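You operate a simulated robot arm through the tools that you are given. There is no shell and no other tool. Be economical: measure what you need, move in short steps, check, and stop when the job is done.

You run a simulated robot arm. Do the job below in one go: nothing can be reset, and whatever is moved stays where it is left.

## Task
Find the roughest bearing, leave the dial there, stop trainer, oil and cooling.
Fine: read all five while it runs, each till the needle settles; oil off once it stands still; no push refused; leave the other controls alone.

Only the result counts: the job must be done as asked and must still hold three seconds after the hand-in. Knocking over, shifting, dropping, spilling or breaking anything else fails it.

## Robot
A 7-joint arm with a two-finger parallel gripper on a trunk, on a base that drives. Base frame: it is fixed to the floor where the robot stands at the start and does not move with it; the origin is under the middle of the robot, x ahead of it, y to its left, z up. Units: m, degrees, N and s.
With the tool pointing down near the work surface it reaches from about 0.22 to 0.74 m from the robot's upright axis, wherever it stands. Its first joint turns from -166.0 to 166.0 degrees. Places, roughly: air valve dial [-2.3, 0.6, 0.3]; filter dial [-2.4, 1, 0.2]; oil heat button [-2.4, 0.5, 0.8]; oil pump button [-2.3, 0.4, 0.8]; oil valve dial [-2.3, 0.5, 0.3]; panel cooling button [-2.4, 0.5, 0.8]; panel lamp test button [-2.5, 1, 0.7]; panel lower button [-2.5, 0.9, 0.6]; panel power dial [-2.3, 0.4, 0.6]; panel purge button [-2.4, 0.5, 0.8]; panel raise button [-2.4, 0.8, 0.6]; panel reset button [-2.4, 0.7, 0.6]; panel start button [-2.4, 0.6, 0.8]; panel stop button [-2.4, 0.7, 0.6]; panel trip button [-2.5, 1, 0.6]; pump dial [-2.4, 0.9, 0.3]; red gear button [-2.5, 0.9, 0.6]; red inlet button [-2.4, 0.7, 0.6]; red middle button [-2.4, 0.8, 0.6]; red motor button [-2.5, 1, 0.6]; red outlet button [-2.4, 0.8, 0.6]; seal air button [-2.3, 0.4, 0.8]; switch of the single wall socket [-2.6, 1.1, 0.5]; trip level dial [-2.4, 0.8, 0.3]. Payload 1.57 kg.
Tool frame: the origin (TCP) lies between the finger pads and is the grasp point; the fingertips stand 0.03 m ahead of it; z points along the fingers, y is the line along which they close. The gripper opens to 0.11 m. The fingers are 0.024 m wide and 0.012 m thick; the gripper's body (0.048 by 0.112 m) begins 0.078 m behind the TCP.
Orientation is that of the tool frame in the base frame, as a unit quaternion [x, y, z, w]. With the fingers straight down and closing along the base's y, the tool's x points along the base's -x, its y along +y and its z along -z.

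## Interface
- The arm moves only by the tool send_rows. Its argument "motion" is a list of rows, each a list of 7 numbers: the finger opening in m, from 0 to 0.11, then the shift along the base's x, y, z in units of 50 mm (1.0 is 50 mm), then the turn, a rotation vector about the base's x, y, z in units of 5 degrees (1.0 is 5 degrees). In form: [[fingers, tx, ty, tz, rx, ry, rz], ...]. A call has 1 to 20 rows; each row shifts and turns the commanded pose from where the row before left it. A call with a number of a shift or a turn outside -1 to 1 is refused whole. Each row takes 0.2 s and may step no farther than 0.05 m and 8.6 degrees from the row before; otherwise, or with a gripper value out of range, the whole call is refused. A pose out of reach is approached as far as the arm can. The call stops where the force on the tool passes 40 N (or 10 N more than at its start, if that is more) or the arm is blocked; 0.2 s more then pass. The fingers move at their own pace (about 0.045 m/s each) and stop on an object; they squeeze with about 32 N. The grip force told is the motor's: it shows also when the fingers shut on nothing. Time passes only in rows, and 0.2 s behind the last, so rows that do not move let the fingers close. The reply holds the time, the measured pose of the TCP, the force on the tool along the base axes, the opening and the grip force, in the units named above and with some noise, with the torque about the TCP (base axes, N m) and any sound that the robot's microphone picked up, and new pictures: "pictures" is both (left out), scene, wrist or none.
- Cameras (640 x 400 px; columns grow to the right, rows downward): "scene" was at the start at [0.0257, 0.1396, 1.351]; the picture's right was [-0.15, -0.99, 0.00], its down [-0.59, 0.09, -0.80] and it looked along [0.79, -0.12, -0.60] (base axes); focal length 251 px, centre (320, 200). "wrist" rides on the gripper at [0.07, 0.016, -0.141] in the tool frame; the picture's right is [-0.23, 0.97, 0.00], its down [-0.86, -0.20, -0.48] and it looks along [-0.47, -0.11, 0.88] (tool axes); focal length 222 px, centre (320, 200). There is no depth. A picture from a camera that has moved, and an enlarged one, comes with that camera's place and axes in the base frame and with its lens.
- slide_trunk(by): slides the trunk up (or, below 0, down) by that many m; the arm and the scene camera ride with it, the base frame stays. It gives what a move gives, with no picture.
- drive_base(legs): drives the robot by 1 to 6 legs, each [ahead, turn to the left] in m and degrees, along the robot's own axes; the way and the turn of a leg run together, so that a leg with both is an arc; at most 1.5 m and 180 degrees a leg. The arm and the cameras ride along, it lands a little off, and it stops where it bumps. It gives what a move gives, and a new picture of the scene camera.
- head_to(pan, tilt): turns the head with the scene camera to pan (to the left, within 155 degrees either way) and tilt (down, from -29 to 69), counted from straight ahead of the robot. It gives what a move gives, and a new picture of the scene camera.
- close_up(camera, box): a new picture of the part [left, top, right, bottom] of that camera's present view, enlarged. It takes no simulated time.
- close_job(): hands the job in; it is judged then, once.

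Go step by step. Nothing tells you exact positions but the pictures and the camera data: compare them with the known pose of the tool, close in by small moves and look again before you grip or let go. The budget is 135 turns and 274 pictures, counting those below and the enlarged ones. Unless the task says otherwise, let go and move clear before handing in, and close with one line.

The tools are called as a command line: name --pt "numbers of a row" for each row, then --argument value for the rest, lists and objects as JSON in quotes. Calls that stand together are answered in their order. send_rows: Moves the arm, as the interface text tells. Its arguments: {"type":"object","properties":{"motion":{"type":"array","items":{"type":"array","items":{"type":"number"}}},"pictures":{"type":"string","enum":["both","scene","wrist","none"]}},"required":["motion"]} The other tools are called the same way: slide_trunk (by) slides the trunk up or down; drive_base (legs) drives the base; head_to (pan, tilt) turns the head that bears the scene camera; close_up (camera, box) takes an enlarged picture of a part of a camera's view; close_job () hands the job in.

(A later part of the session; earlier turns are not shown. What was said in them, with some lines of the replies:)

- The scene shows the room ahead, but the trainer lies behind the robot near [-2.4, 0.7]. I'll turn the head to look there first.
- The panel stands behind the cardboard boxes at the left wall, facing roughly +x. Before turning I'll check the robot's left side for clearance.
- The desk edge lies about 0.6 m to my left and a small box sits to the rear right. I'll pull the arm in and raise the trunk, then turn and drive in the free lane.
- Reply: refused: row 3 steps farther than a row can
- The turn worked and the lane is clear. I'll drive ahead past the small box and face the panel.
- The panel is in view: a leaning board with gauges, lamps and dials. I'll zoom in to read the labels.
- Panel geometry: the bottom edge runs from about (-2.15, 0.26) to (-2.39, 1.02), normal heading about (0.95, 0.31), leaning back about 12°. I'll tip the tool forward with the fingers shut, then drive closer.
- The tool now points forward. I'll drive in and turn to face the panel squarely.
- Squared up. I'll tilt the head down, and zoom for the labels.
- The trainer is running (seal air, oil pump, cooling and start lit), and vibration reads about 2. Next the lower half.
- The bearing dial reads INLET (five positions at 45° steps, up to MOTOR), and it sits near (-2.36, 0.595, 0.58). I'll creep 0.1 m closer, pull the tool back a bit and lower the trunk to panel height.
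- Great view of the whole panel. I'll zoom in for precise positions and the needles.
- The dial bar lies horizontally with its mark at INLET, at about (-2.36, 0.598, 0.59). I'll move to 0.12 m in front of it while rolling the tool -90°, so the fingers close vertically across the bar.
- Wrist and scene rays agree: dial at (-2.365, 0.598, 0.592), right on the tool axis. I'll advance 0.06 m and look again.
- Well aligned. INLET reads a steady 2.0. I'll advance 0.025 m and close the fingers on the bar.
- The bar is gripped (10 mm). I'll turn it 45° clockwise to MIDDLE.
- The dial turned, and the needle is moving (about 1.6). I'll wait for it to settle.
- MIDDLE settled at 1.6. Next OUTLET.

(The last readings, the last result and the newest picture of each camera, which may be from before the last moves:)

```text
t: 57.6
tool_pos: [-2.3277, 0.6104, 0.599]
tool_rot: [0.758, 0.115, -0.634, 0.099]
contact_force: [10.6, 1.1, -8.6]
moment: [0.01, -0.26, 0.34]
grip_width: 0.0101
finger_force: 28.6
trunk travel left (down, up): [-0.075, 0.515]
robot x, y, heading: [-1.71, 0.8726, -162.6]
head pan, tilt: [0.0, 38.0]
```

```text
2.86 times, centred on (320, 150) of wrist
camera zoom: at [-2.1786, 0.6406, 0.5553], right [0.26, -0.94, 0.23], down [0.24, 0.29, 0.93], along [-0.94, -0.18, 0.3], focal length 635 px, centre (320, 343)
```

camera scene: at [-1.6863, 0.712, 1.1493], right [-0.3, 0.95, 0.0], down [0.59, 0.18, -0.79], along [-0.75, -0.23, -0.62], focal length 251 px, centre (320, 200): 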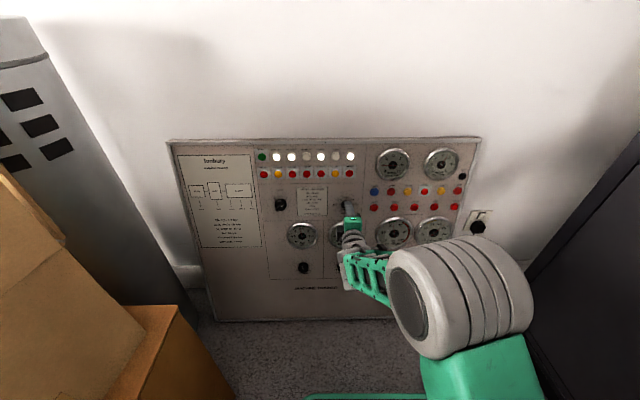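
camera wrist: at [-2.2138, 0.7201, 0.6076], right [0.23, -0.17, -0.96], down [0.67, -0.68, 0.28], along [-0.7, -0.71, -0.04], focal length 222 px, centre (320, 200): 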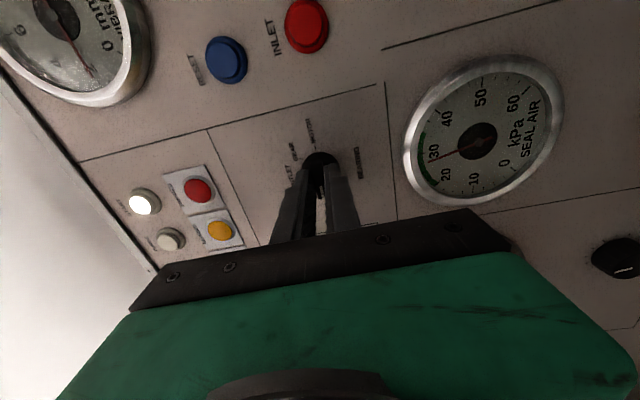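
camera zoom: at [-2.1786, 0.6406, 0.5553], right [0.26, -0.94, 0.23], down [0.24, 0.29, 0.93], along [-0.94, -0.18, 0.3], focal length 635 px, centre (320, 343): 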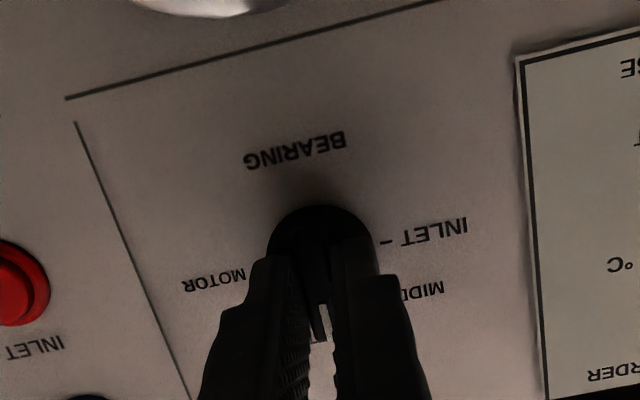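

OUTLET settled at about 4.4. I'll take the fine zoom for the record, then go to GEAR.

close_up --camera "scene" --box '[360, 140, 424, 180]'

send_rows --pt "0 0 0 0 -0.938 -0.299 -0.176" --pt "0 0 0 0 -0.938 -0.299 -0.176" --pt "0 0 0 0 -0.938 -0.299 -0.176" --pt "0 0 0 0 -0.938 -0.299 -0.176" --pt "0 0 0 0 -0.938 -0.299 -0.176" --pt "0 0 0 0 -0.938 -0.299 -0.176" --pt "0 0 0 0 -0.938 -0.299 -0.176" --pt "0 0 0 0 -0.938 -0.299 -0.176" --pt "0 0 0 0 -0.938 -0.299 -0.176" --pt "0 0 0 0 0 0 0" --pt "0 0 0 0 0 0 0" --pt "0 0 0 0 0 0 0" --pt "0 0 0 0 0 0 0" --pt "0 0 0 0 0 0 0" --pt "0 0 0 0 0 0 0" --pt "0 0 0 0 0 0 0" --pt "0 0 0 0 0 0 0" --pt "0 0 0 0 0 0 0" --pictures "none"

close_up --camera "scene" --box '[320, 140, 440, 240]'

send_rows --pt "0 0 0 0 0 0 0" --pt "0 0 0 0 0 0 0" --pt "0 0 0 0 0 0 0" --pt "0 0 0 0 0 0 0" --pt "0 0 0 0 0 0 0" --pt "0 0 0 0 0 0 0" --pt "0 0 0 0 0 0 0" --pt "0 0 0 0 0 0 0" --pt "0 0 0 0 0 0 0" --pt "0 0 0 0 0 0 0" --pt "0 0 0 0 0 0 0" --pictures "none"

close_up --camera "scene" --box '[360, 140, 424, 180]'

close_up --camera "wrist" --box '[240, 80, 400, 220]'

```text
10.00 times, centred on (392, 160) of scene
camera zoom: at [-1.6866, 0.7119, 1.1493], right [-0.3, 0.95, 0.0], down [0.59, 0.18, -0.79], along [-0.75, -0.23, -0.62], focal length 2511 px, centre (-400, 600)
```

zoom: 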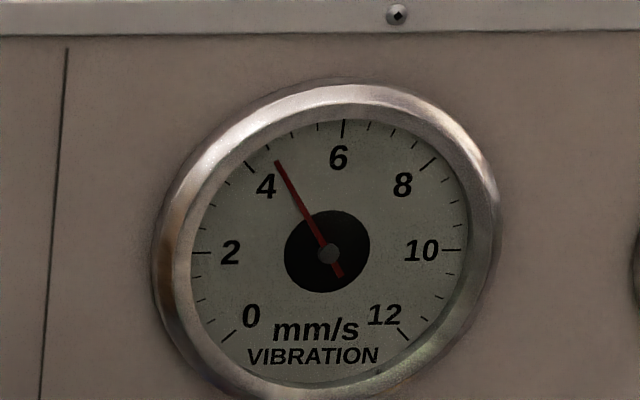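

```text
t: 61.4
tool_pos: [-2.3275, 0.6104, 0.5989]
tool_rot: [0.744, -0.183, -0.548, 0.334]
contact_force: [11.4, 2.8, -6.6]
moment: [0.2, -0.51, 0.06]
grip_width: 0.0099
finger_force: 28.2
trunk travel left (down, up): [-0.075, 0.515]
robot x, y, heading: [-1.7093, 0.868, -162.7]
head pan, tilt: [0.0, 38.0]
```

```text
4.00 times, centred on (380, 190) of scene
camera zoom: at [-1.6864, 0.7119, 1.1493], right [-0.3, 0.95, 0.0], down [0.59, 0.18, -0.79], along [-0.75, -0.23, -0.62], focal length 1004 px, centre (80, 240)
```

zoom: 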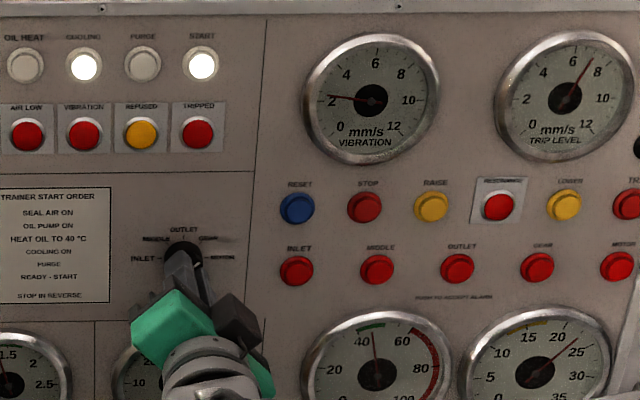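

```text
t: 63.8
tool_pos: [-2.3277, 0.6091, 0.5981]
tool_rot: [0.745, -0.183, -0.548, 0.334]
contact_force: [11.2, 2.5, -6.6]
moment: [0.17, -0.45, -0.05]
grip_width: 0.01
finger_force: 28.4
trunk travel left (down, up): [-0.075, 0.515]
robot x, y, heading: [-1.7083, 0.8691, -162.7]
head pan, tilt: [0.0, 38.0]
```

```text
10.00 times, centred on (392, 160) of scene
camera zoom: at [-1.6864, 0.7119, 1.1493], right [-0.3, 0.95, 0.0], down [0.59, 0.18, -0.79], along [-0.75, -0.23, -0.62], focal length 2511 px, centre (-400, 600)
```

zoom: 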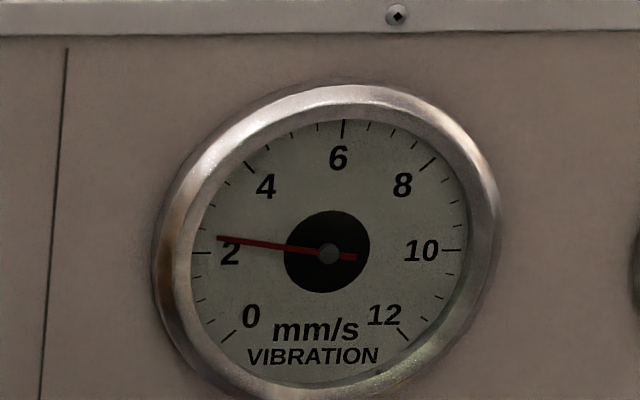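

```text
2.86 times, centred on (320, 150) of wrist
camera zoom: at [-2.1706, 0.5962, 0.587], right [0.02, -0.55, 0.84], down [0.15, 0.83, 0.54], along [-0.99, 0.11, 0.09], focal length 635 px, centre (320, 343)
```

zoom: 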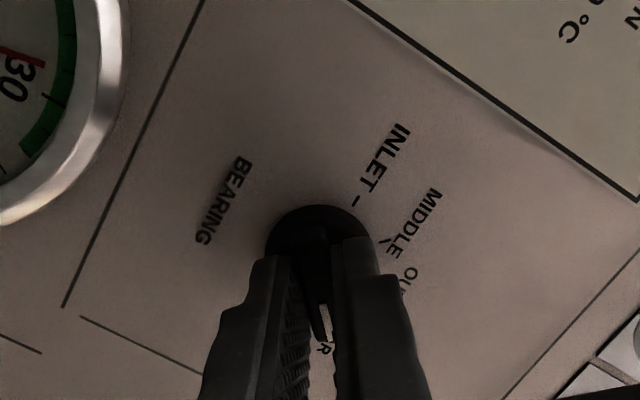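

GEAR settled at about 2.3. Next MOTOR.

send_rows --pt "0 0 0 0 -0.938 -0.299 -0.176" --pt "0 0 0 0 -0.938 -0.299 -0.176" --pt "0 0 0 0 -0.938 -0.299 -0.176" --pt "0 0 0 0 -0.938 -0.299 -0.176" --pt "0 0 0 0 -0.938 -0.299 -0.176" --pt "0 0 0 0 -0.938 -0.299 -0.176" --pt "0 0 0 0 -0.938 -0.299 -0.176" --pt "0 0 0 0 -0.938 -0.299 -0.176" --pt "0 0 0 0 -0.938 -0.299 -0.176" --pt "0 0 0 0 0 0 0" --pt "0 0 0 0 0 0 0" --pt "0 0 0 0 0 0 0" --pt "0 0 0 0 0 0 0" --pt "0 0 0 0 0 0 0" --pt "0 0 0 0 0 0 0" --pt "0 0 0 0 0 0 0" --pt "0 0 0 0 0 0 0" --pt "0 0 0 0 0 0 0" --pictures "none"

close_up --camera "scene" --box '[320, 140, 440, 240]'

send_rows --pt "0 0 0 0 0 0 0" --pt "0 0 0 0 0 0 0" --pt "0 0 0 0 0 0 0" --pt "0 0 0 0 0 0 0" --pt "0 0 0 0 0 0 0" --pt "0 0 0 0 0 0 0" --pt "0 0 0 0 0 0 0" --pt "0 0 0 0 0 0 0" --pt "0 0 0 0 0 0 0" --pt "0 0 0 0 0 0 0" --pt "0 0 0 0 0 0 0" --pictures "none"

close_up --camera "scene" --box '[360, 140, 424, 180]'

close_up --camera "wrist" --box '[240, 80, 400, 220]'

```text
t: 67.6
tool_pos: [-2.3284, 0.6087, 0.5998]
tool_rot: [0.618, -0.454, -0.379, 0.518]
contact_force: [10.1, 0.4, -5.0]
moment: [0.42, -0.5, 0.18]
grip_width: 0.0099
finger_force: 27.5
trunk travel left (down, up): [-0.075, 0.515]
robot x, y, heading: [-1.7063, 0.8694, -162.6]
head pan, tilt: [0.0, 38.0]
```

```text
4.00 times, centred on (380, 190) of scene
camera zoom: at [-1.6864, 0.7118, 1.1493], right [-0.3, 0.95, 0.0], down [0.59, 0.18, -0.79], along [-0.75, -0.23, -0.62], focal length 1004 px, centre (80, 240)
```

zoom: 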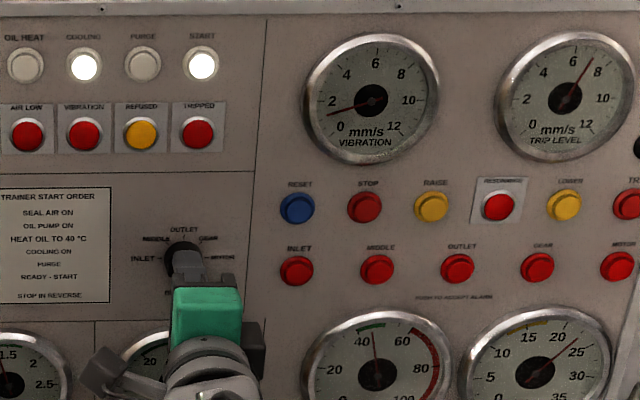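

```text
t: 70.0
tool_pos: [-2.3283, 0.6103, 0.5997]
tool_rot: [0.618, -0.454, -0.379, 0.519]
contact_force: [7.3, 1.3, -3.8]
moment: [0.43, -0.44, 0.21]
grip_width: 0.0101
finger_force: 27.8
trunk travel left (down, up): [-0.075, 0.515]
robot x, y, heading: [-1.7079, 0.8681, -162.5]
head pan, tilt: [0.0, 38.0]
```

```text
10.00 times, centred on (392, 160) of scene
camera zoom: at [-1.6864, 0.7118, 1.1493], right [-0.3, 0.95, 0.0], down [0.59, 0.18, -0.79], along [-0.75, -0.23, -0.62], focal length 2511 px, centre (-400, 600)
```

zoom: 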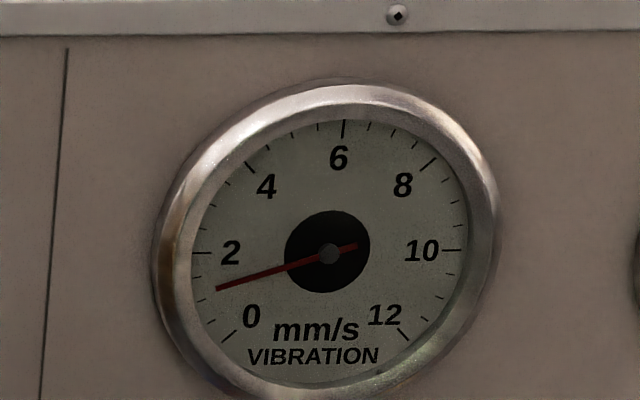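

```text
2.86 times, centred on (320, 150) of wrist
camera zoom: at [-2.177, 0.5851, 0.6404], right [-0.23, 0.17, 0.96], down [0.23, 0.97, -0.12], along [-0.95, 0.19, -0.26], focal length 635 px, centre (320, 343)
```

zoom: 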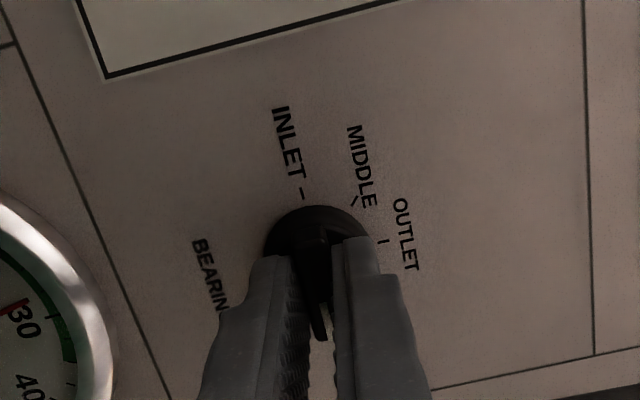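

MOTOR settled at about 1.2, so OUTLET (4.4) is the roughest. I'll turn back 90° to OUTLET.

send_rows --pt "0 0 0 0 0.938 0.299 0.176" --pt "0 0 0 0 0.938 0.299 0.176" --pt "0 0 0 0 0.938 0.299 0.176" --pt "0 0 0 0 0.938 0.299 0.176" --pt "0 0 0 0 0.938 0.299 0.176" --pt "0 0 0 0 0.938 0.299 0.176" --pt "0 0 0 0 0.938 0.299 0.176" --pt "0 0 0 0 0.938 0.299 0.176" --pt "0 0 0 0 0.938 0.299 0.176" --pt "0 0 0 0 0.938 0.299 0.176" --pt "0 0 0 0 0.938 0.299 0.176" --pt "0 0 0 0 0.938 0.299 0.176" --pt "0 0 0 0 0.938 0.299 0.176" --pt "0 0 0 0 0.938 0.299 0.176" --pt "0 0 0 0 0.938 0.299 0.176" --pt "0 0 0 0 0.938 0.299 0.176" --pt "0 0 0 0 0.938 0.299 0.176" --pt "0 0 0 0 0.938 0.299 0.176" --pictures "none"

send_rows --pt "0.04 0 0 0 0 0 0" --pt "0.04 0 0 0 0 0 0" --pt "0.04 0 0 0 0 0 0" --pt "0.04 0.47 0.15 0.09 0 0 0" --pt "0.04 0.938 0.299 0.176 0 0 0" --pt "0.04 0.938 0.299 0.176 0 0 0" --pictures "scene"

close_up --camera "scene" --box '[320, 140, 440, 240]'

close_up --camera "wrist" --box '[160, 0, 480, 220]'

```text
t: 73.8
tool_pos: [-2.3276, 0.61, 0.5996]
tool_rot: [0.757, 0.116, -0.635, 0.099]
contact_force: [9.1, 2.3, -5.0]
moment: [-0.16, 0.24, 0.44]
grip_width: 0.0101
finger_force: 28.7
trunk travel left (down, up): [-0.075, 0.515]
robot x, y, heading: [-1.7038, 0.8685, -162.4]
head pan, tilt: [0.0, 38.0]
```

```text
t: 75.2
tool_pos: [-2.2118, 0.647, 0.6214]
tool_rot: [0.758, 0.116, -0.634, 0.1]
contact_force: [-0.8, 0.6, 0.5]
moment: [-0.02, 0.04, 0.01]
grip_width: 0.0401
finger_force: 0.1
trunk travel left (down, up): [-0.075, 0.515]
robot x, y, heading: [-1.7039, 0.8702, -162.6]
head pan, tilt: [0.0, 38.0]
camera scene: at [-1.6869, 0.7117, 1.1493], right [-0.3, 0.95, 0.0], down [0.59, 0.18, -0.79], along [-0.75, -0.23, -0.62], focal length 251 px, centre (320, 200)
```

scene: 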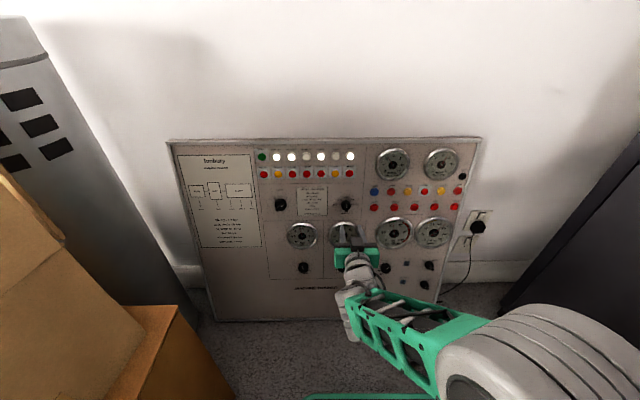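

```text
4.00 times, centred on (380, 190) of scene
camera zoom: at [-1.6869, 0.7117, 1.1493], right [-0.3, 0.95, 0.0], down [0.59, 0.18, -0.79], along [-0.75, -0.23, -0.62], focal length 1004 px, centre (80, 240)
```

zoom: 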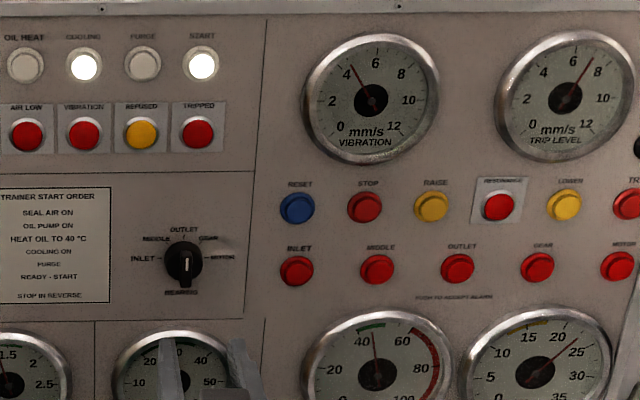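

```text
1.82 times, centred on (320, 110) of wrist
camera zoom: at [-2.0623, 0.6769, 0.5772], right [0.26, -0.94, 0.23], down [0.24, 0.29, 0.92], along [-0.94, -0.18, 0.3], focal length 404 px, centre (320, 364)
```

zoom: 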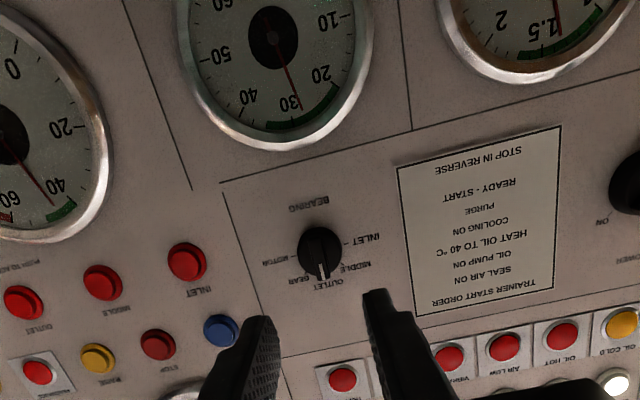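

The dial stands at OUTLET and vibration is back at 4.4. By both cameras STOP is at (-2.425, 0.741, 0.635), so I'll hover in front of it with the fingers closed.

send_rows --pt "0 -0.2 0.635 0.165 0 0 0" --pt "0 -0.6 0.635 0.165 0 0 0" --pt "0 -0.7 0.635 0.165 0 0 0" --pt "0 -0.7 0.635 0.165 0 0 0"

close_up --camera "wrist" --box '[240, 80, 400, 220]'

close_up --camera "scene" --box '[340, 140, 460, 240]'

```text
t: 76.2
tool_pos: [-2.3215, 0.7742, 0.6537]
tool_rot: [0.758, 0.116, -0.634, 0.1]
contact_force: [0.9, -0.4, 0.0]
moment: [0.01, 0.0, -0.01]
grip_width: 0.0001
finger_force: 21.2
trunk travel left (down, up): [-0.075, 0.515]
robot x, y, heading: [-1.7089, 0.87, -162.9]
head pan, tilt: [0.0, 38.0]
camera scene: at [-1.6863, 0.7118, 1.1493], right [-0.3, 0.95, 0.0], down [0.59, 0.18, -0.79], along [-0.75, -0.23, -0.62], focal length 251 px, centre (320, 200)
camera wrist: at [-2.1726, 0.8052, 0.6099], right [0.26, -0.94, 0.23], down [0.24, 0.29, 0.93], along [-0.94, -0.18, 0.3], focal length 222 px, centre (320, 200)
```

scene: 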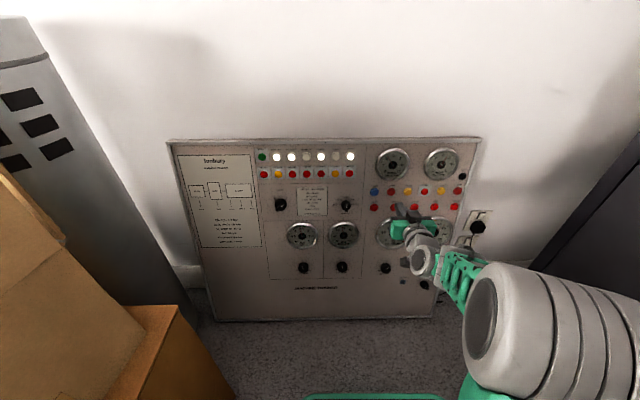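
wrist: 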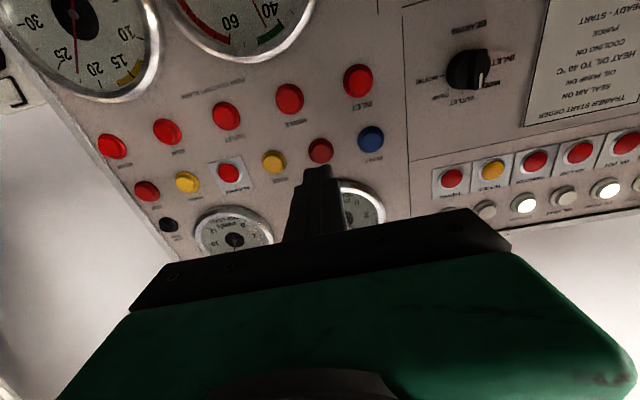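

```text
2.86 times, centred on (320, 150) of wrist
camera zoom: at [-2.1726, 0.8052, 0.6099], right [0.26, -0.94, 0.23], down [0.24, 0.29, 0.93], along [-0.94, -0.18, 0.3], focal length 635 px, centre (320, 343)
```

zoom: 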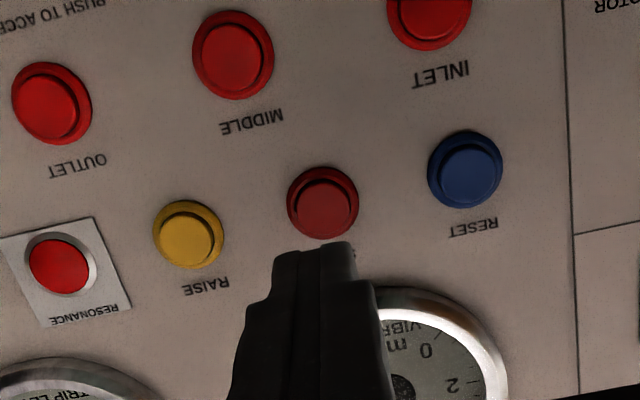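

```text
4.00 times, centred on (400, 190) of scene
camera zoom: at [-1.6863, 0.7118, 1.1493], right [-0.3, 0.95, 0.0], down [0.59, 0.18, -0.79], along [-0.75, -0.23, -0.62], focal length 1004 px, centre (0, 240)
```

zoom: 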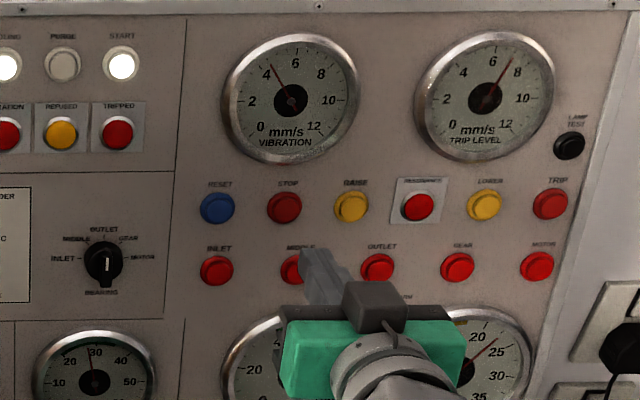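

The STOP position is confirmed. I'll advance to just in front, then creep in.

send_rows --pt "0 -0.47 -0.15 -0.088 0 0 0" --pt "0 -0.47 -0.15 -0.088 0 0 0" --pt "0 -0.375 -0.12 -0.07 0 0 0" --pictures "none"

close_up --camera "wrist" --box '[240, 80, 400, 220]'

close_up --camera "scene" --box '[340, 140, 460, 240]'

```text
t: 77.0
tool_pos: [-2.3871, 0.752, 0.6413]
tool_rot: [0.758, 0.116, -0.634, 0.101]
contact_force: [-0.3, -0.3, -0.4]
moment: [-0.01, -0.03, 0.02]
grip_width: 0.0
finger_force: 21.0
trunk travel left (down, up): [-0.075, 0.515]
robot x, y, heading: [-1.706, 0.8685, -162.8]
head pan, tilt: [0.0, 38.0]
```

```text
2.86 times, centred on (320, 150) of wrist
camera zoom: at [-2.2383, 0.7836, 0.5984], right [0.26, -0.94, 0.23], down [0.24, 0.29, 0.92], along [-0.94, -0.18, 0.3], focal length 635 px, centre (320, 343)
```

zoom: 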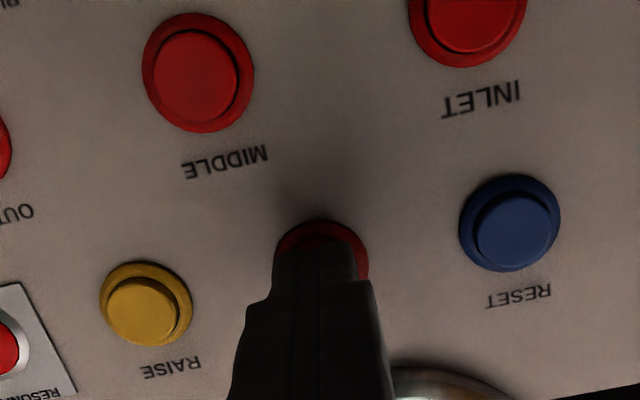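

```text
4.00 times, centred on (400, 190) of scene
camera zoom: at [-1.6864, 0.712, 1.1493], right [-0.3, 0.95, 0.0], down [0.59, 0.18, -0.79], along [-0.75, -0.23, -0.62], focal length 1004 px, centre (0, 240)
```

zoom: 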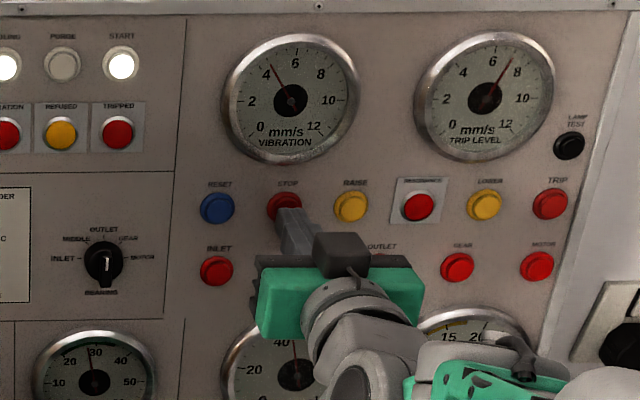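

Lined up on STOP. Creeping in.

send_rows --pt "0 -0.047 -0.015 -0.009 0 0 0" --pt "0 -0.047 -0.015 -0.009 0 0 0" --pt "0 -0.047 -0.015 -0.009 0 0 0" --pt "0 -0.047 -0.015 -0.009 0 0 0" --pt "0 -0.047 -0.015 -0.009 0 0 0" --pictures "none"

close_up --camera "scene" --box '[340, 140, 460, 240]'

```text
t: 78.2
tool_pos: [-2.3971, 0.7493, 0.6397]
tool_rot: [0.758, 0.115, -0.635, 0.1]
contact_force: [12.3, 2.2, 1.5]
moment: [0.01, -0.07, 0.03]
grip_width: 0.0
finger_force: 21.5
trunk travel left (down, up): [-0.075, 0.515]
robot x, y, heading: [-1.7032, 0.8698, -162.6]
head pan, tilt: [0.0, 38.0]
heard: click
```

```text
4.00 times, centred on (400, 190) of scene
camera zoom: at [-1.6856, 0.7122, 1.1494], right [-0.3, 0.95, 0.0], down [0.59, 0.18, -0.79], along [-0.75, -0.23, -0.62], focal length 1004 px, centre (0, 240)
```

zoom: 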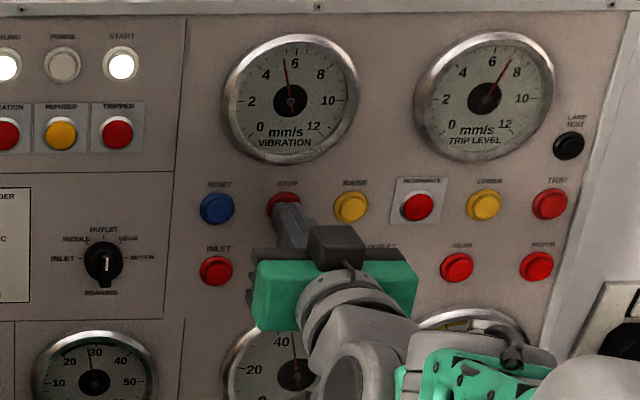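

A click was heard and the machine is coasting (vibration passing through the resonance). I'll withdraw and watch the speed.

send_rows --pt "0 0.75 0.24 0.14 0 0 0" --pt "0 0.938 0.299 0.176 0 0 0" --pictures "none"

close_up --camera "scene" --box '[250, 140, 490, 270]'

```text
t: 78.8
tool_pos: [-2.3137, 0.7766, 0.6547]
tool_rot: [0.758, 0.116, -0.634, 0.101]
contact_force: [-0.7, 0.5, -0.1]
moment: [-0.02, 0.02, 0.0]
grip_width: 0.0002
finger_force: 21.3
trunk travel left (down, up): [-0.075, 0.515]
robot x, y, heading: [-1.7059, 0.8665, -162.7]
head pan, tilt: [0.0, 38.0]
```

```text
2.67 times, centred on (370, 205) of scene
camera zoom: at [-1.687, 0.7119, 1.1493], right [-0.3, 0.95, 0.0], down [0.59, 0.18, -0.79], along [-0.75, -0.23, -0.62], focal length 670 px, centre (187, 187)
```

zoom: 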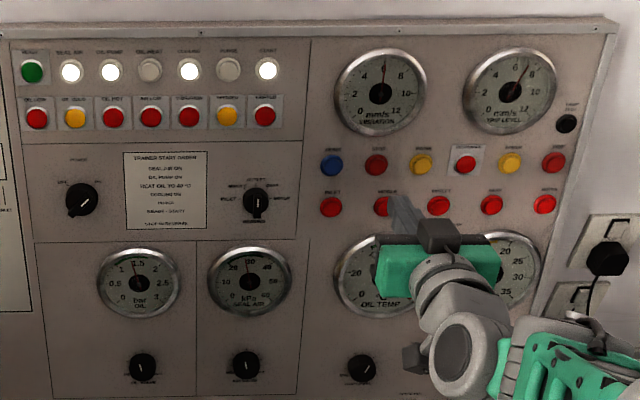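

Now to hover in front of COOLING, at about (-2.375, 0.504, 0.760), while the machine coasts down.

send_rows --pt "0 0.14 -0.8 0.415 0 0 0" --pt "0 0.14 -0.8 0.415 0 0 0" --pt "0 0.14 -0.8 0.415 0 0 0" --pt "0 0.14 -0.8 0.415 0 0 0" --pt "0 0.14 -0.8 0.415 0 0 0" --pt "0 0.14 -0.8 0.415 0 0 0"

close_up --camera "scene" --box '[250, 140, 490, 270]'

close_up --camera "wrist" --box '[240, 80, 400, 220]'

```text
t: 80.2
tool_pos: [-2.2731, 0.5371, 0.7798]
tool_rot: [0.758, 0.114, -0.635, 0.099]
contact_force: [0.1, 0.5, 0.6]
moment: [-0.02, -0.03, 0.0]
grip_width: 0.0
finger_force: 21.2
trunk travel left (down, up): [-0.075, 0.515]
robot x, y, heading: [-1.7098, 0.8692, -162.5]
head pan, tilt: [0.0, 38.0]
camera scene: at [-1.6866, 0.7121, 1.1493], right [-0.3, 0.95, 0.0], down [0.59, 0.18, -0.79], along [-0.75, -0.23, -0.62], focal length 251 px, centre (320, 200)
camera wrist: at [-2.1228, 0.5672, 0.7362], right [0.26, -0.94, 0.23], down [0.24, 0.29, 0.92], along [-0.94, -0.18, 0.3], focal length 222 px, centre (320, 200)
```

scene: 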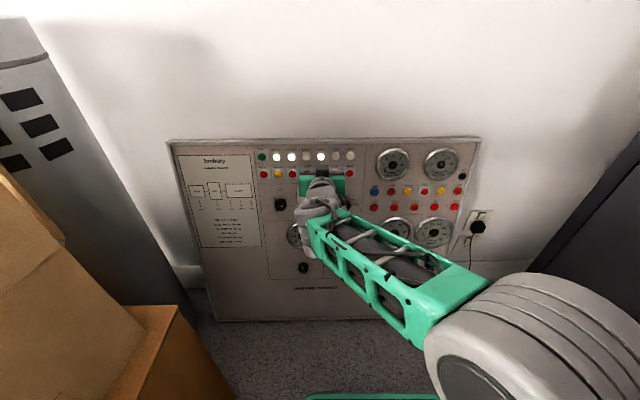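
wrist: 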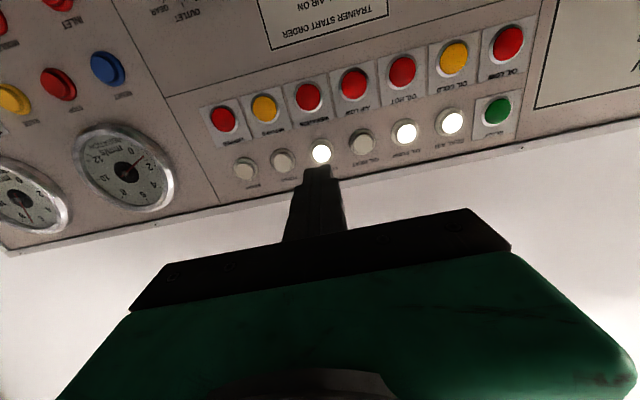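

```text
2.67 times, centred on (370, 205) of scene
camera zoom: at [-1.6866, 0.7121, 1.1493], right [-0.3, 0.95, 0.0], down [0.59, 0.18, -0.79], along [-0.75, -0.23, -0.62], focal length 670 px, centre (187, 187)
```

zoom: 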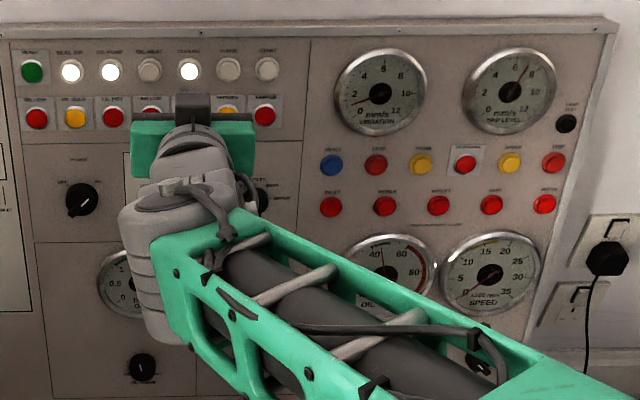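

```text
2.86 times, centred on (320, 150) of wrist
camera zoom: at [-2.1228, 0.5672, 0.7362], right [0.26, -0.94, 0.23], down [0.24, 0.29, 0.92], along [-0.94, -0.18, 0.3], focal length 635 px, centre (320, 343)
```

zoom: 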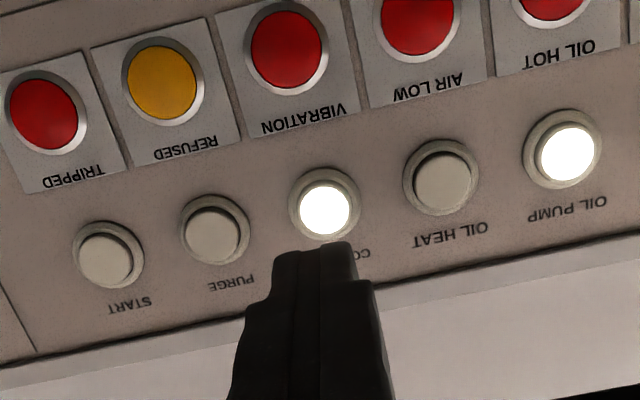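

START is off and the speed is almost zero. The fingers line up with COOLING, so I'll wait for standstill and check the speed gauge.

send_rows --pt "0 0 0 0 0 0 0" --pt "0 0 0 0 0 0 0" --pt "0 0 0 0 0 0 0" --pt "0 0 0 0 0 0 0" --pt "0 0 0 0 0 0 0" --pt "0 0 0 0 0 0 0" --pt "0 0 0 0 0 0 0" --pt "0 0 0 0 0 0 0" --pt "0 0 0 0 0 0 0" --pt "0 0 0 0 0 0 0" --pt "0 0 0 0 0 0 0" --pt "0 0 0 0 0 0 0" --pt "0 0 0 0 0 0 0" --pt "0 0 0 0 0 0 0" --pt "0 0 0 0 0 0 0" --pt "0 0 0 0 0 0 0" --pt "0 0 0 0 0 0 0" --pt "0 0 0 0 0 0 0" --pt "0 0 0 0 0 0 0" --pt "0 0 0 0 0 0 0" --pictures "none"

close_up --camera "scene" --box '[370, 140, 490, 260]'

close_up --camera "scene" --box '[250, 140, 370, 215]'

```text
t: 84.4
tool_pos: [-2.2721, 0.5366, 0.7797]
tool_rot: [0.758, 0.115, -0.634, 0.099]
contact_force: [-0.7, 0.1, 0.6]
moment: [-0.01, 0.0, 0.0]
grip_width: 0.0
finger_force: 21.2
trunk travel left (down, up): [-0.075, 0.515]
robot x, y, heading: [-1.7077, 0.8688, -162.6]
head pan, tilt: [0.0, 38.0]
```

```text
3.33 times, centred on (430, 200) of scene
camera zoom: at [-1.6865, 0.7119, 1.1493], right [-0.3, 0.95, 0.0], down [0.59, 0.18, -0.79], along [-0.75, -0.23, -0.62], focal length 837 px, centre (-47, 200)
```

zoom: 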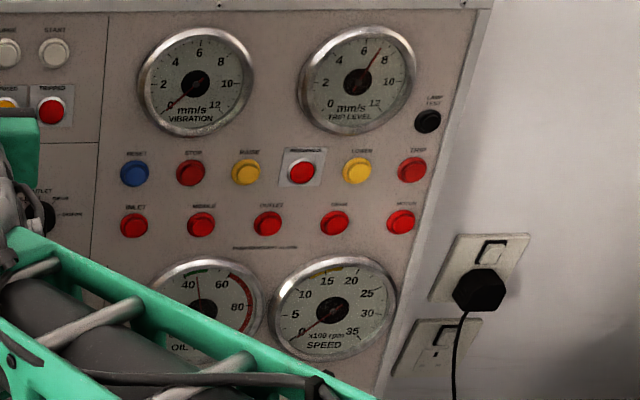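

```text
5.33 times, centred on (310, 178) of scene
camera zoom: at [-1.6865, 0.7119, 1.1493], right [-0.3, 0.95, 0.0], down [0.59, 0.18, -0.79], along [-0.75, -0.23, -0.62], focal length 1339 px, centre (373, 320)
```

zoom: 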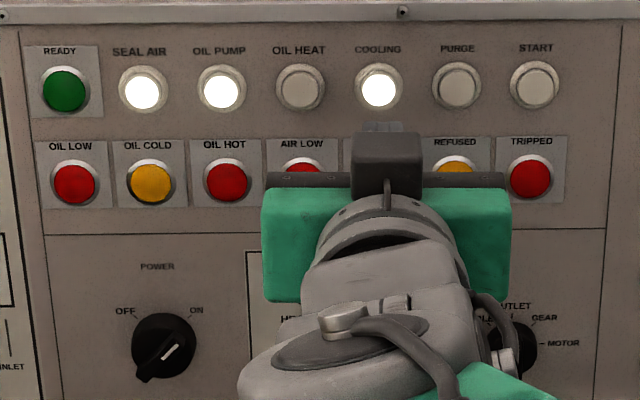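

Everything is at standstill with no alarm lamps. I'll press COOLING now (reverse order), approaching and then creeping.

send_rows --pt "0 -0.47 -0.15 -0.088 0 0 0" --pt "0 -0.47 -0.15 -0.088 0 0 0" --pt "0 -0.375 -0.12 -0.07 0 0 0" --pictures "none"

close_up --camera "wrist" --box '[240, 80, 400, 220]'

```text
t: 85.2
tool_pos: [-2.3383, 0.5152, 0.7683]
tool_rot: [0.758, 0.116, -0.634, 0.1]
contact_force: [-0.2, 0.0, 0.4]
moment: [-0.02, -0.03, 0.03]
grip_width: 0.0
finger_force: 21.1
trunk travel left (down, up): [-0.075, 0.515]
robot x, y, heading: [-1.7091, 0.8695, -162.6]
head pan, tilt: [0.0, 38.0]
```

```text
2.86 times, centred on (320, 150) of wrist
camera zoom: at [-2.1892, 0.546, 0.7246], right [0.26, -0.94, 0.23], down [0.24, 0.29, 0.92], along [-0.94, -0.18, 0.3], focal length 635 px, centre (320, 343)
```

zoom: 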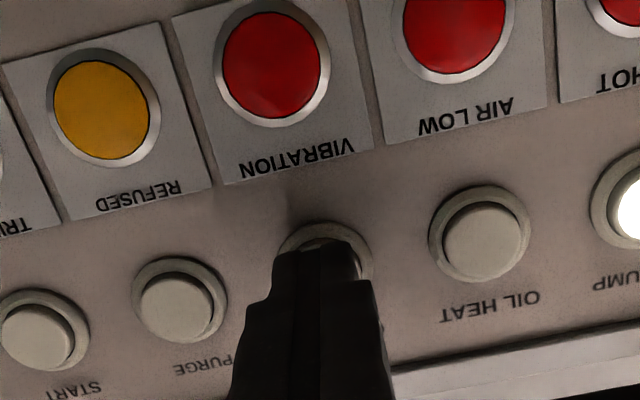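

Lined up, but the lamp looks dark behind the finger. I'll check the scene before pushing further.

close_up --camera "scene" --box '[270, 140, 370, 200]'

close_up --camera "wrist" --box '[300, 145, 345, 185]'

```text
6.40 times, centred on (320, 170) of scene
camera zoom: at [-1.6864, 0.712, 1.1493], right [-0.3, 0.95, 0.0], down [0.59, 0.18, -0.79], along [-0.75, -0.23, -0.62], focal length 1607 px, centre (320, 392)
```

zoom: 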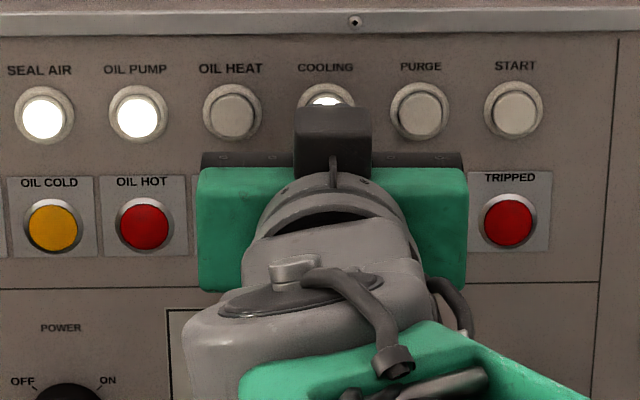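

```text
10.00 times, centred on (322, 165) of wrist
camera zoom: at [-2.1892, 0.546, 0.7246], right [0.26, -0.94, 0.23], down [0.24, 0.29, 0.92], along [-0.94, -0.18, 0.3], focal length 2221 px, centre (295, 550)
```

zoom: 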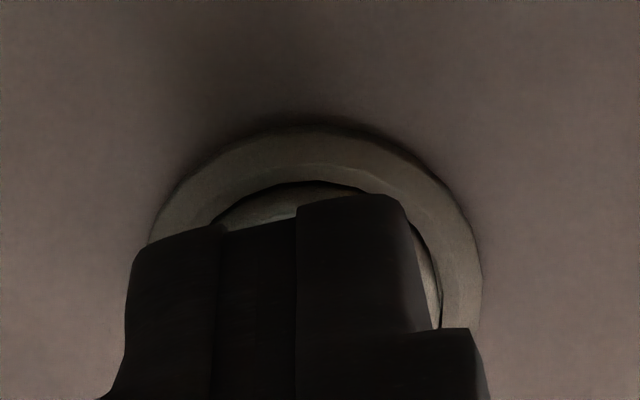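

Still lit and not pressed. Creeping in until the click.

send_rows --pt "0 -0.047 -0.015 -0.009 0 0 0" --pt "0 -0.047 -0.015 -0.009 0 0 0" --pt "0 -0.047 -0.015 -0.009 0 0 0" --pt "0 -0.047 -0.015 -0.009 0 0 0" --pt "0 -0.047 -0.015 -0.009 0 0 0" --pictures "none"

close_up --camera "scene" --box '[270, 140, 370, 200]'

```text
t: 86.4
tool_pos: [-2.3481, 0.5126, 0.7671]
tool_rot: [0.759, 0.116, -0.633, 0.099]
contact_force: [32.6, 13.8, -2.6]
moment: [0.15, -0.48, 0.03]
grip_width: 0.0
finger_force: 21.5
trunk travel left (down, up): [-0.075, 0.515]
robot x, y, heading: [-1.7067, 0.868, -162.7]
head pan, tilt: [0.0, 38.0]
heard: click
```

```text
6.40 times, centred on (320, 170) of scene
camera zoom: at [-1.684, 0.7129, 1.1494], right [-0.3, 0.95, 0.0], down [0.59, 0.18, -0.79], along [-0.75, -0.24, -0.61], focal length 1607 px, centre (320, 392)
```

zoom: 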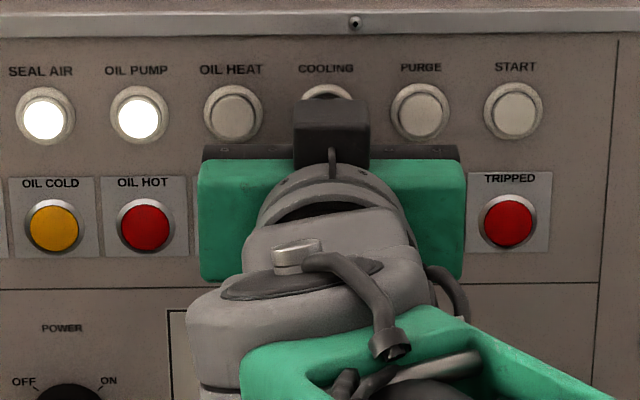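

Click, and the cooling lamp is out. I'll back off and shift to OIL PUMP at (-2.346, 0.414, 0.761).

send_rows --pt "0 0.775 0.2475 0.1455 0 0 0" --pt "0 0.775 0.2475 0.1455 0 0 0" --pt "0 0.29 -0.9 0.005 0 0 0" --pt "0 0.29 -0.9 0.005 0 0 0" --pictures "none"

close_up --camera "wrist" --box '[240, 80, 400, 220]'

close_up --camera "scene" --box '[250, 140, 490, 270]'

```text
t: 87.4
tool_pos: [-2.2441, 0.4459, 0.7806]
tool_rot: [0.757, 0.115, -0.635, 0.1]
contact_force: [0.1, 1.4, 0.8]
moment: [0.01, -0.05, 0.05]
grip_width: 0.0001
finger_force: 21.0
trunk travel left (down, up): [-0.075, 0.515]
robot x, y, heading: [-1.7087, 0.8706, -162.8]
head pan, tilt: [0.0, 38.0]
```

```text
2.86 times, centred on (320, 150) of wrist
camera zoom: at [-2.0951, 0.4757, 0.7373], right [0.26, -0.94, 0.23], down [0.25, 0.29, 0.92], along [-0.94, -0.18, 0.31], focal length 635 px, centre (320, 343)
```

zoom: 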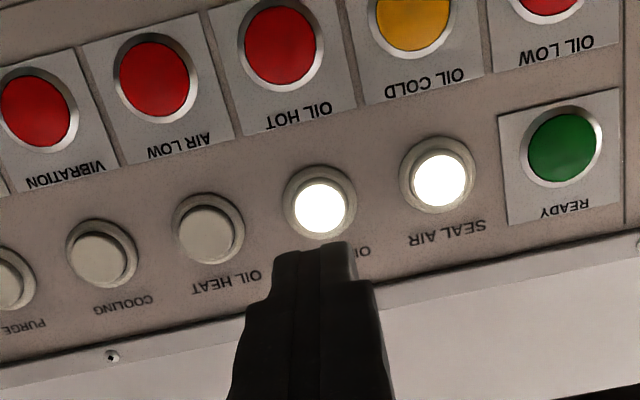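

```text
2.67 times, centred on (370, 205) of scene
camera zoom: at [-1.6865, 0.7123, 1.1494], right [-0.3, 0.95, 0.0], down [0.59, 0.18, -0.79], along [-0.75, -0.23, -0.62], focal length 670 px, centre (187, 187)
```

zoom: 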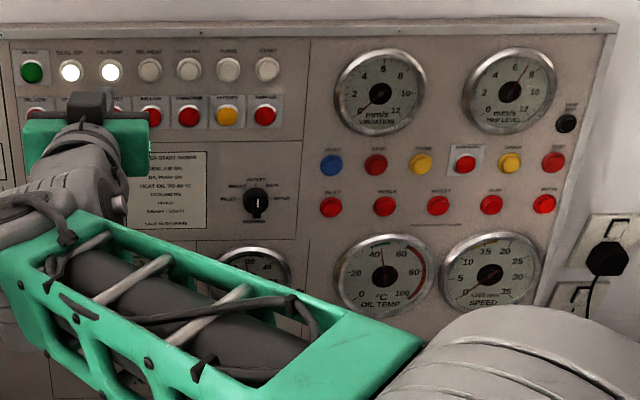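

Aligned on OIL PUMP, speed is zero and REFUSED is dark. Pressing it.

send_rows --pt "0 -0.47 -0.15 -0.088 0 0 0" --pt "0 -0.47 -0.15 -0.088 0 0 0" --pt "0 -0.375 -0.12 -0.07 0 0 0" --pt "0 -0.047 -0.015 -0.009 0 0 0" --pt "0 -0.047 -0.015 -0.009 0 0 0" --pt "0 -0.047 -0.015 -0.009 0 0 0" --pt "0 -0.033 -0.011 -0.006 0 0 0" --pictures "none"

close_up --camera "scene" --box '[250, 140, 370, 215]'

```text
t: 89.0
tool_pos: [-2.3161, 0.4222, 0.7675]
tool_rot: [0.758, 0.117, -0.634, 0.1]
contact_force: [17.3, 6.7, -0.9]
moment: [0.06, -0.26, 0.01]
grip_width: 0.0001
finger_force: 21.5
trunk travel left (down, up): [-0.075, 0.515]
robot x, y, heading: [-1.7036, 0.8724, -162.8]
head pan, tilt: [0.0, 38.0]
heard: click
```

```text
5.33 times, centred on (310, 178) of scene
camera zoom: at [-1.685, 0.7123, 1.1493], right [-0.3, 0.95, 0.0], down [0.59, 0.18, -0.79], along [-0.75, -0.24, -0.61], focal length 1339 px, centre (373, 320)
```

zoom: 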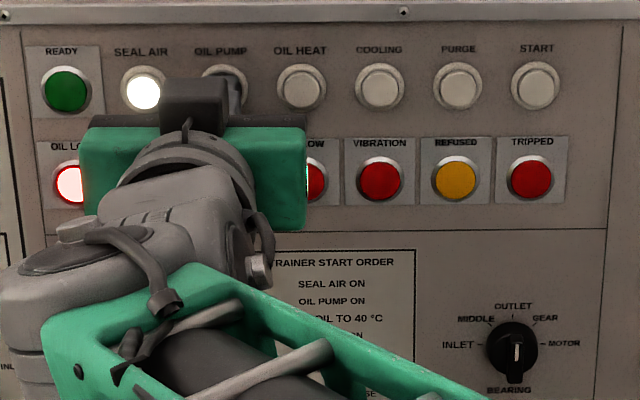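

Click: the oil pump is off and OIL LOW lights, as it should with the pump off. I'll withdraw and check the final state.

send_rows --pt "0 0.75 0.24 0.14 0 0 0" --pt "0 0.938 0.299 0.176 0 0 0" --pt "0 0.6 0.7 0 0 0 0" --pt "0 0.6 0.7 0 0 0 0" --pt "0 0.6 0.7 0 0 0 0" --pt "0 0.6 0.7 0 0 0 0" --pt "0 0 0 0 0 0 0" --pt "0 0 0 0 0 0 0" --pt "0 0 0 0 0 0 0" --pt "0 0 0 0 0 0 0" --pt "0 0 0 0 0 0 0" --pt "0 0 0 0 0 0 0" --pt "0 0 0 0 0 0 0" --pt "0 0 0 0 0 0 0" --pictures "scene"

close_up --camera "scene" --box '[250, 140, 370, 215]'

close_up --camera "scene" --box '[250, 140, 490, 270]'

```text
t: 92.0
tool_pos: [-2.114, 0.5889, 0.7818]
tool_rot: [0.758, 0.117, -0.634, 0.101]
contact_force: [-0.3, 0.6, -0.1]
moment: [0.0, 0.02, 0.0]
grip_width: 0.0
finger_force: 21.4
trunk travel left (down, up): [-0.075, 0.515]
robot x, y, heading: [-1.7102, 0.8706, -162.8]
head pan, tilt: [0.0, 38.0]
camera scene: at [-1.6865, 0.712, 1.1493], right [-0.3, 0.95, 0.0], down [0.59, 0.18, -0.79], along [-0.75, -0.23, -0.62], focal length 251 px, centre (320, 200)
```

scene: 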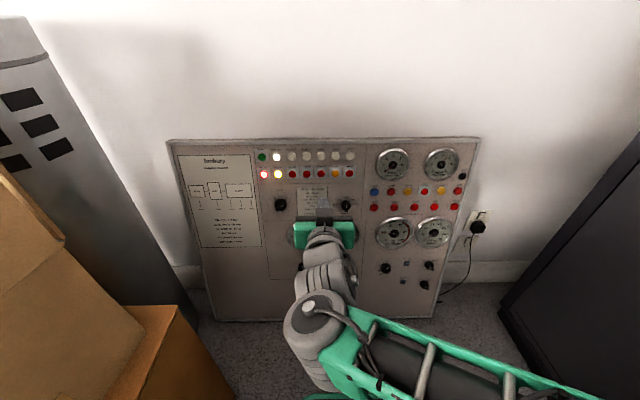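

```text
5.33 times, centred on (310, 178) of scene
camera zoom: at [-1.6865, 0.712, 1.1493], right [-0.3, 0.95, 0.0], down [0.59, 0.18, -0.79], along [-0.75, -0.23, -0.62], focal length 1339 px, centre (373, 320)
```

zoom: 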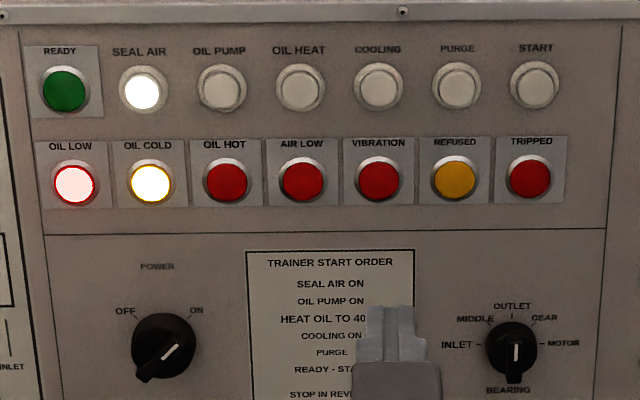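

```text
2.67 times, centred on (370, 205) of scene
camera zoom: at [-1.6865, 0.712, 1.1493], right [-0.3, 0.95, 0.0], down [0.59, 0.18, -0.79], along [-0.75, -0.23, -0.62], focal length 670 px, centre (187, 187)
```

zoom: 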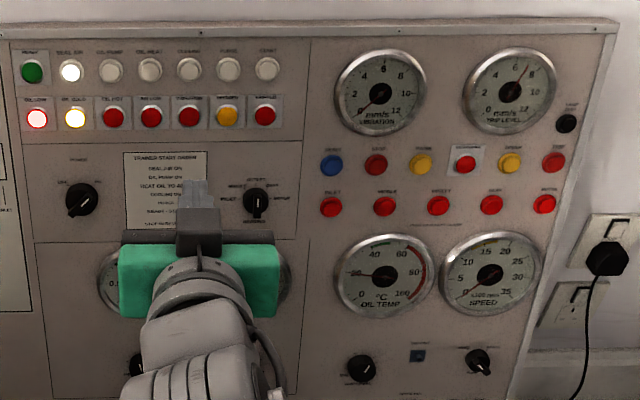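

All as wanted: the dial is on OUTLET; trainer, cooling and oil are off; seal air and power are untouched; nothing was refused. Handing in.

close_job

```text
The job is handed in.
```

OUTLET is the roughest bearing at about 4.4 mm/s (inlet 2.0, middle 1.6, gear 2.3, motor 1.2); the dial is left there, the trainer, cooling and oil are off, the oil went off only at standstill, and no push was refused.
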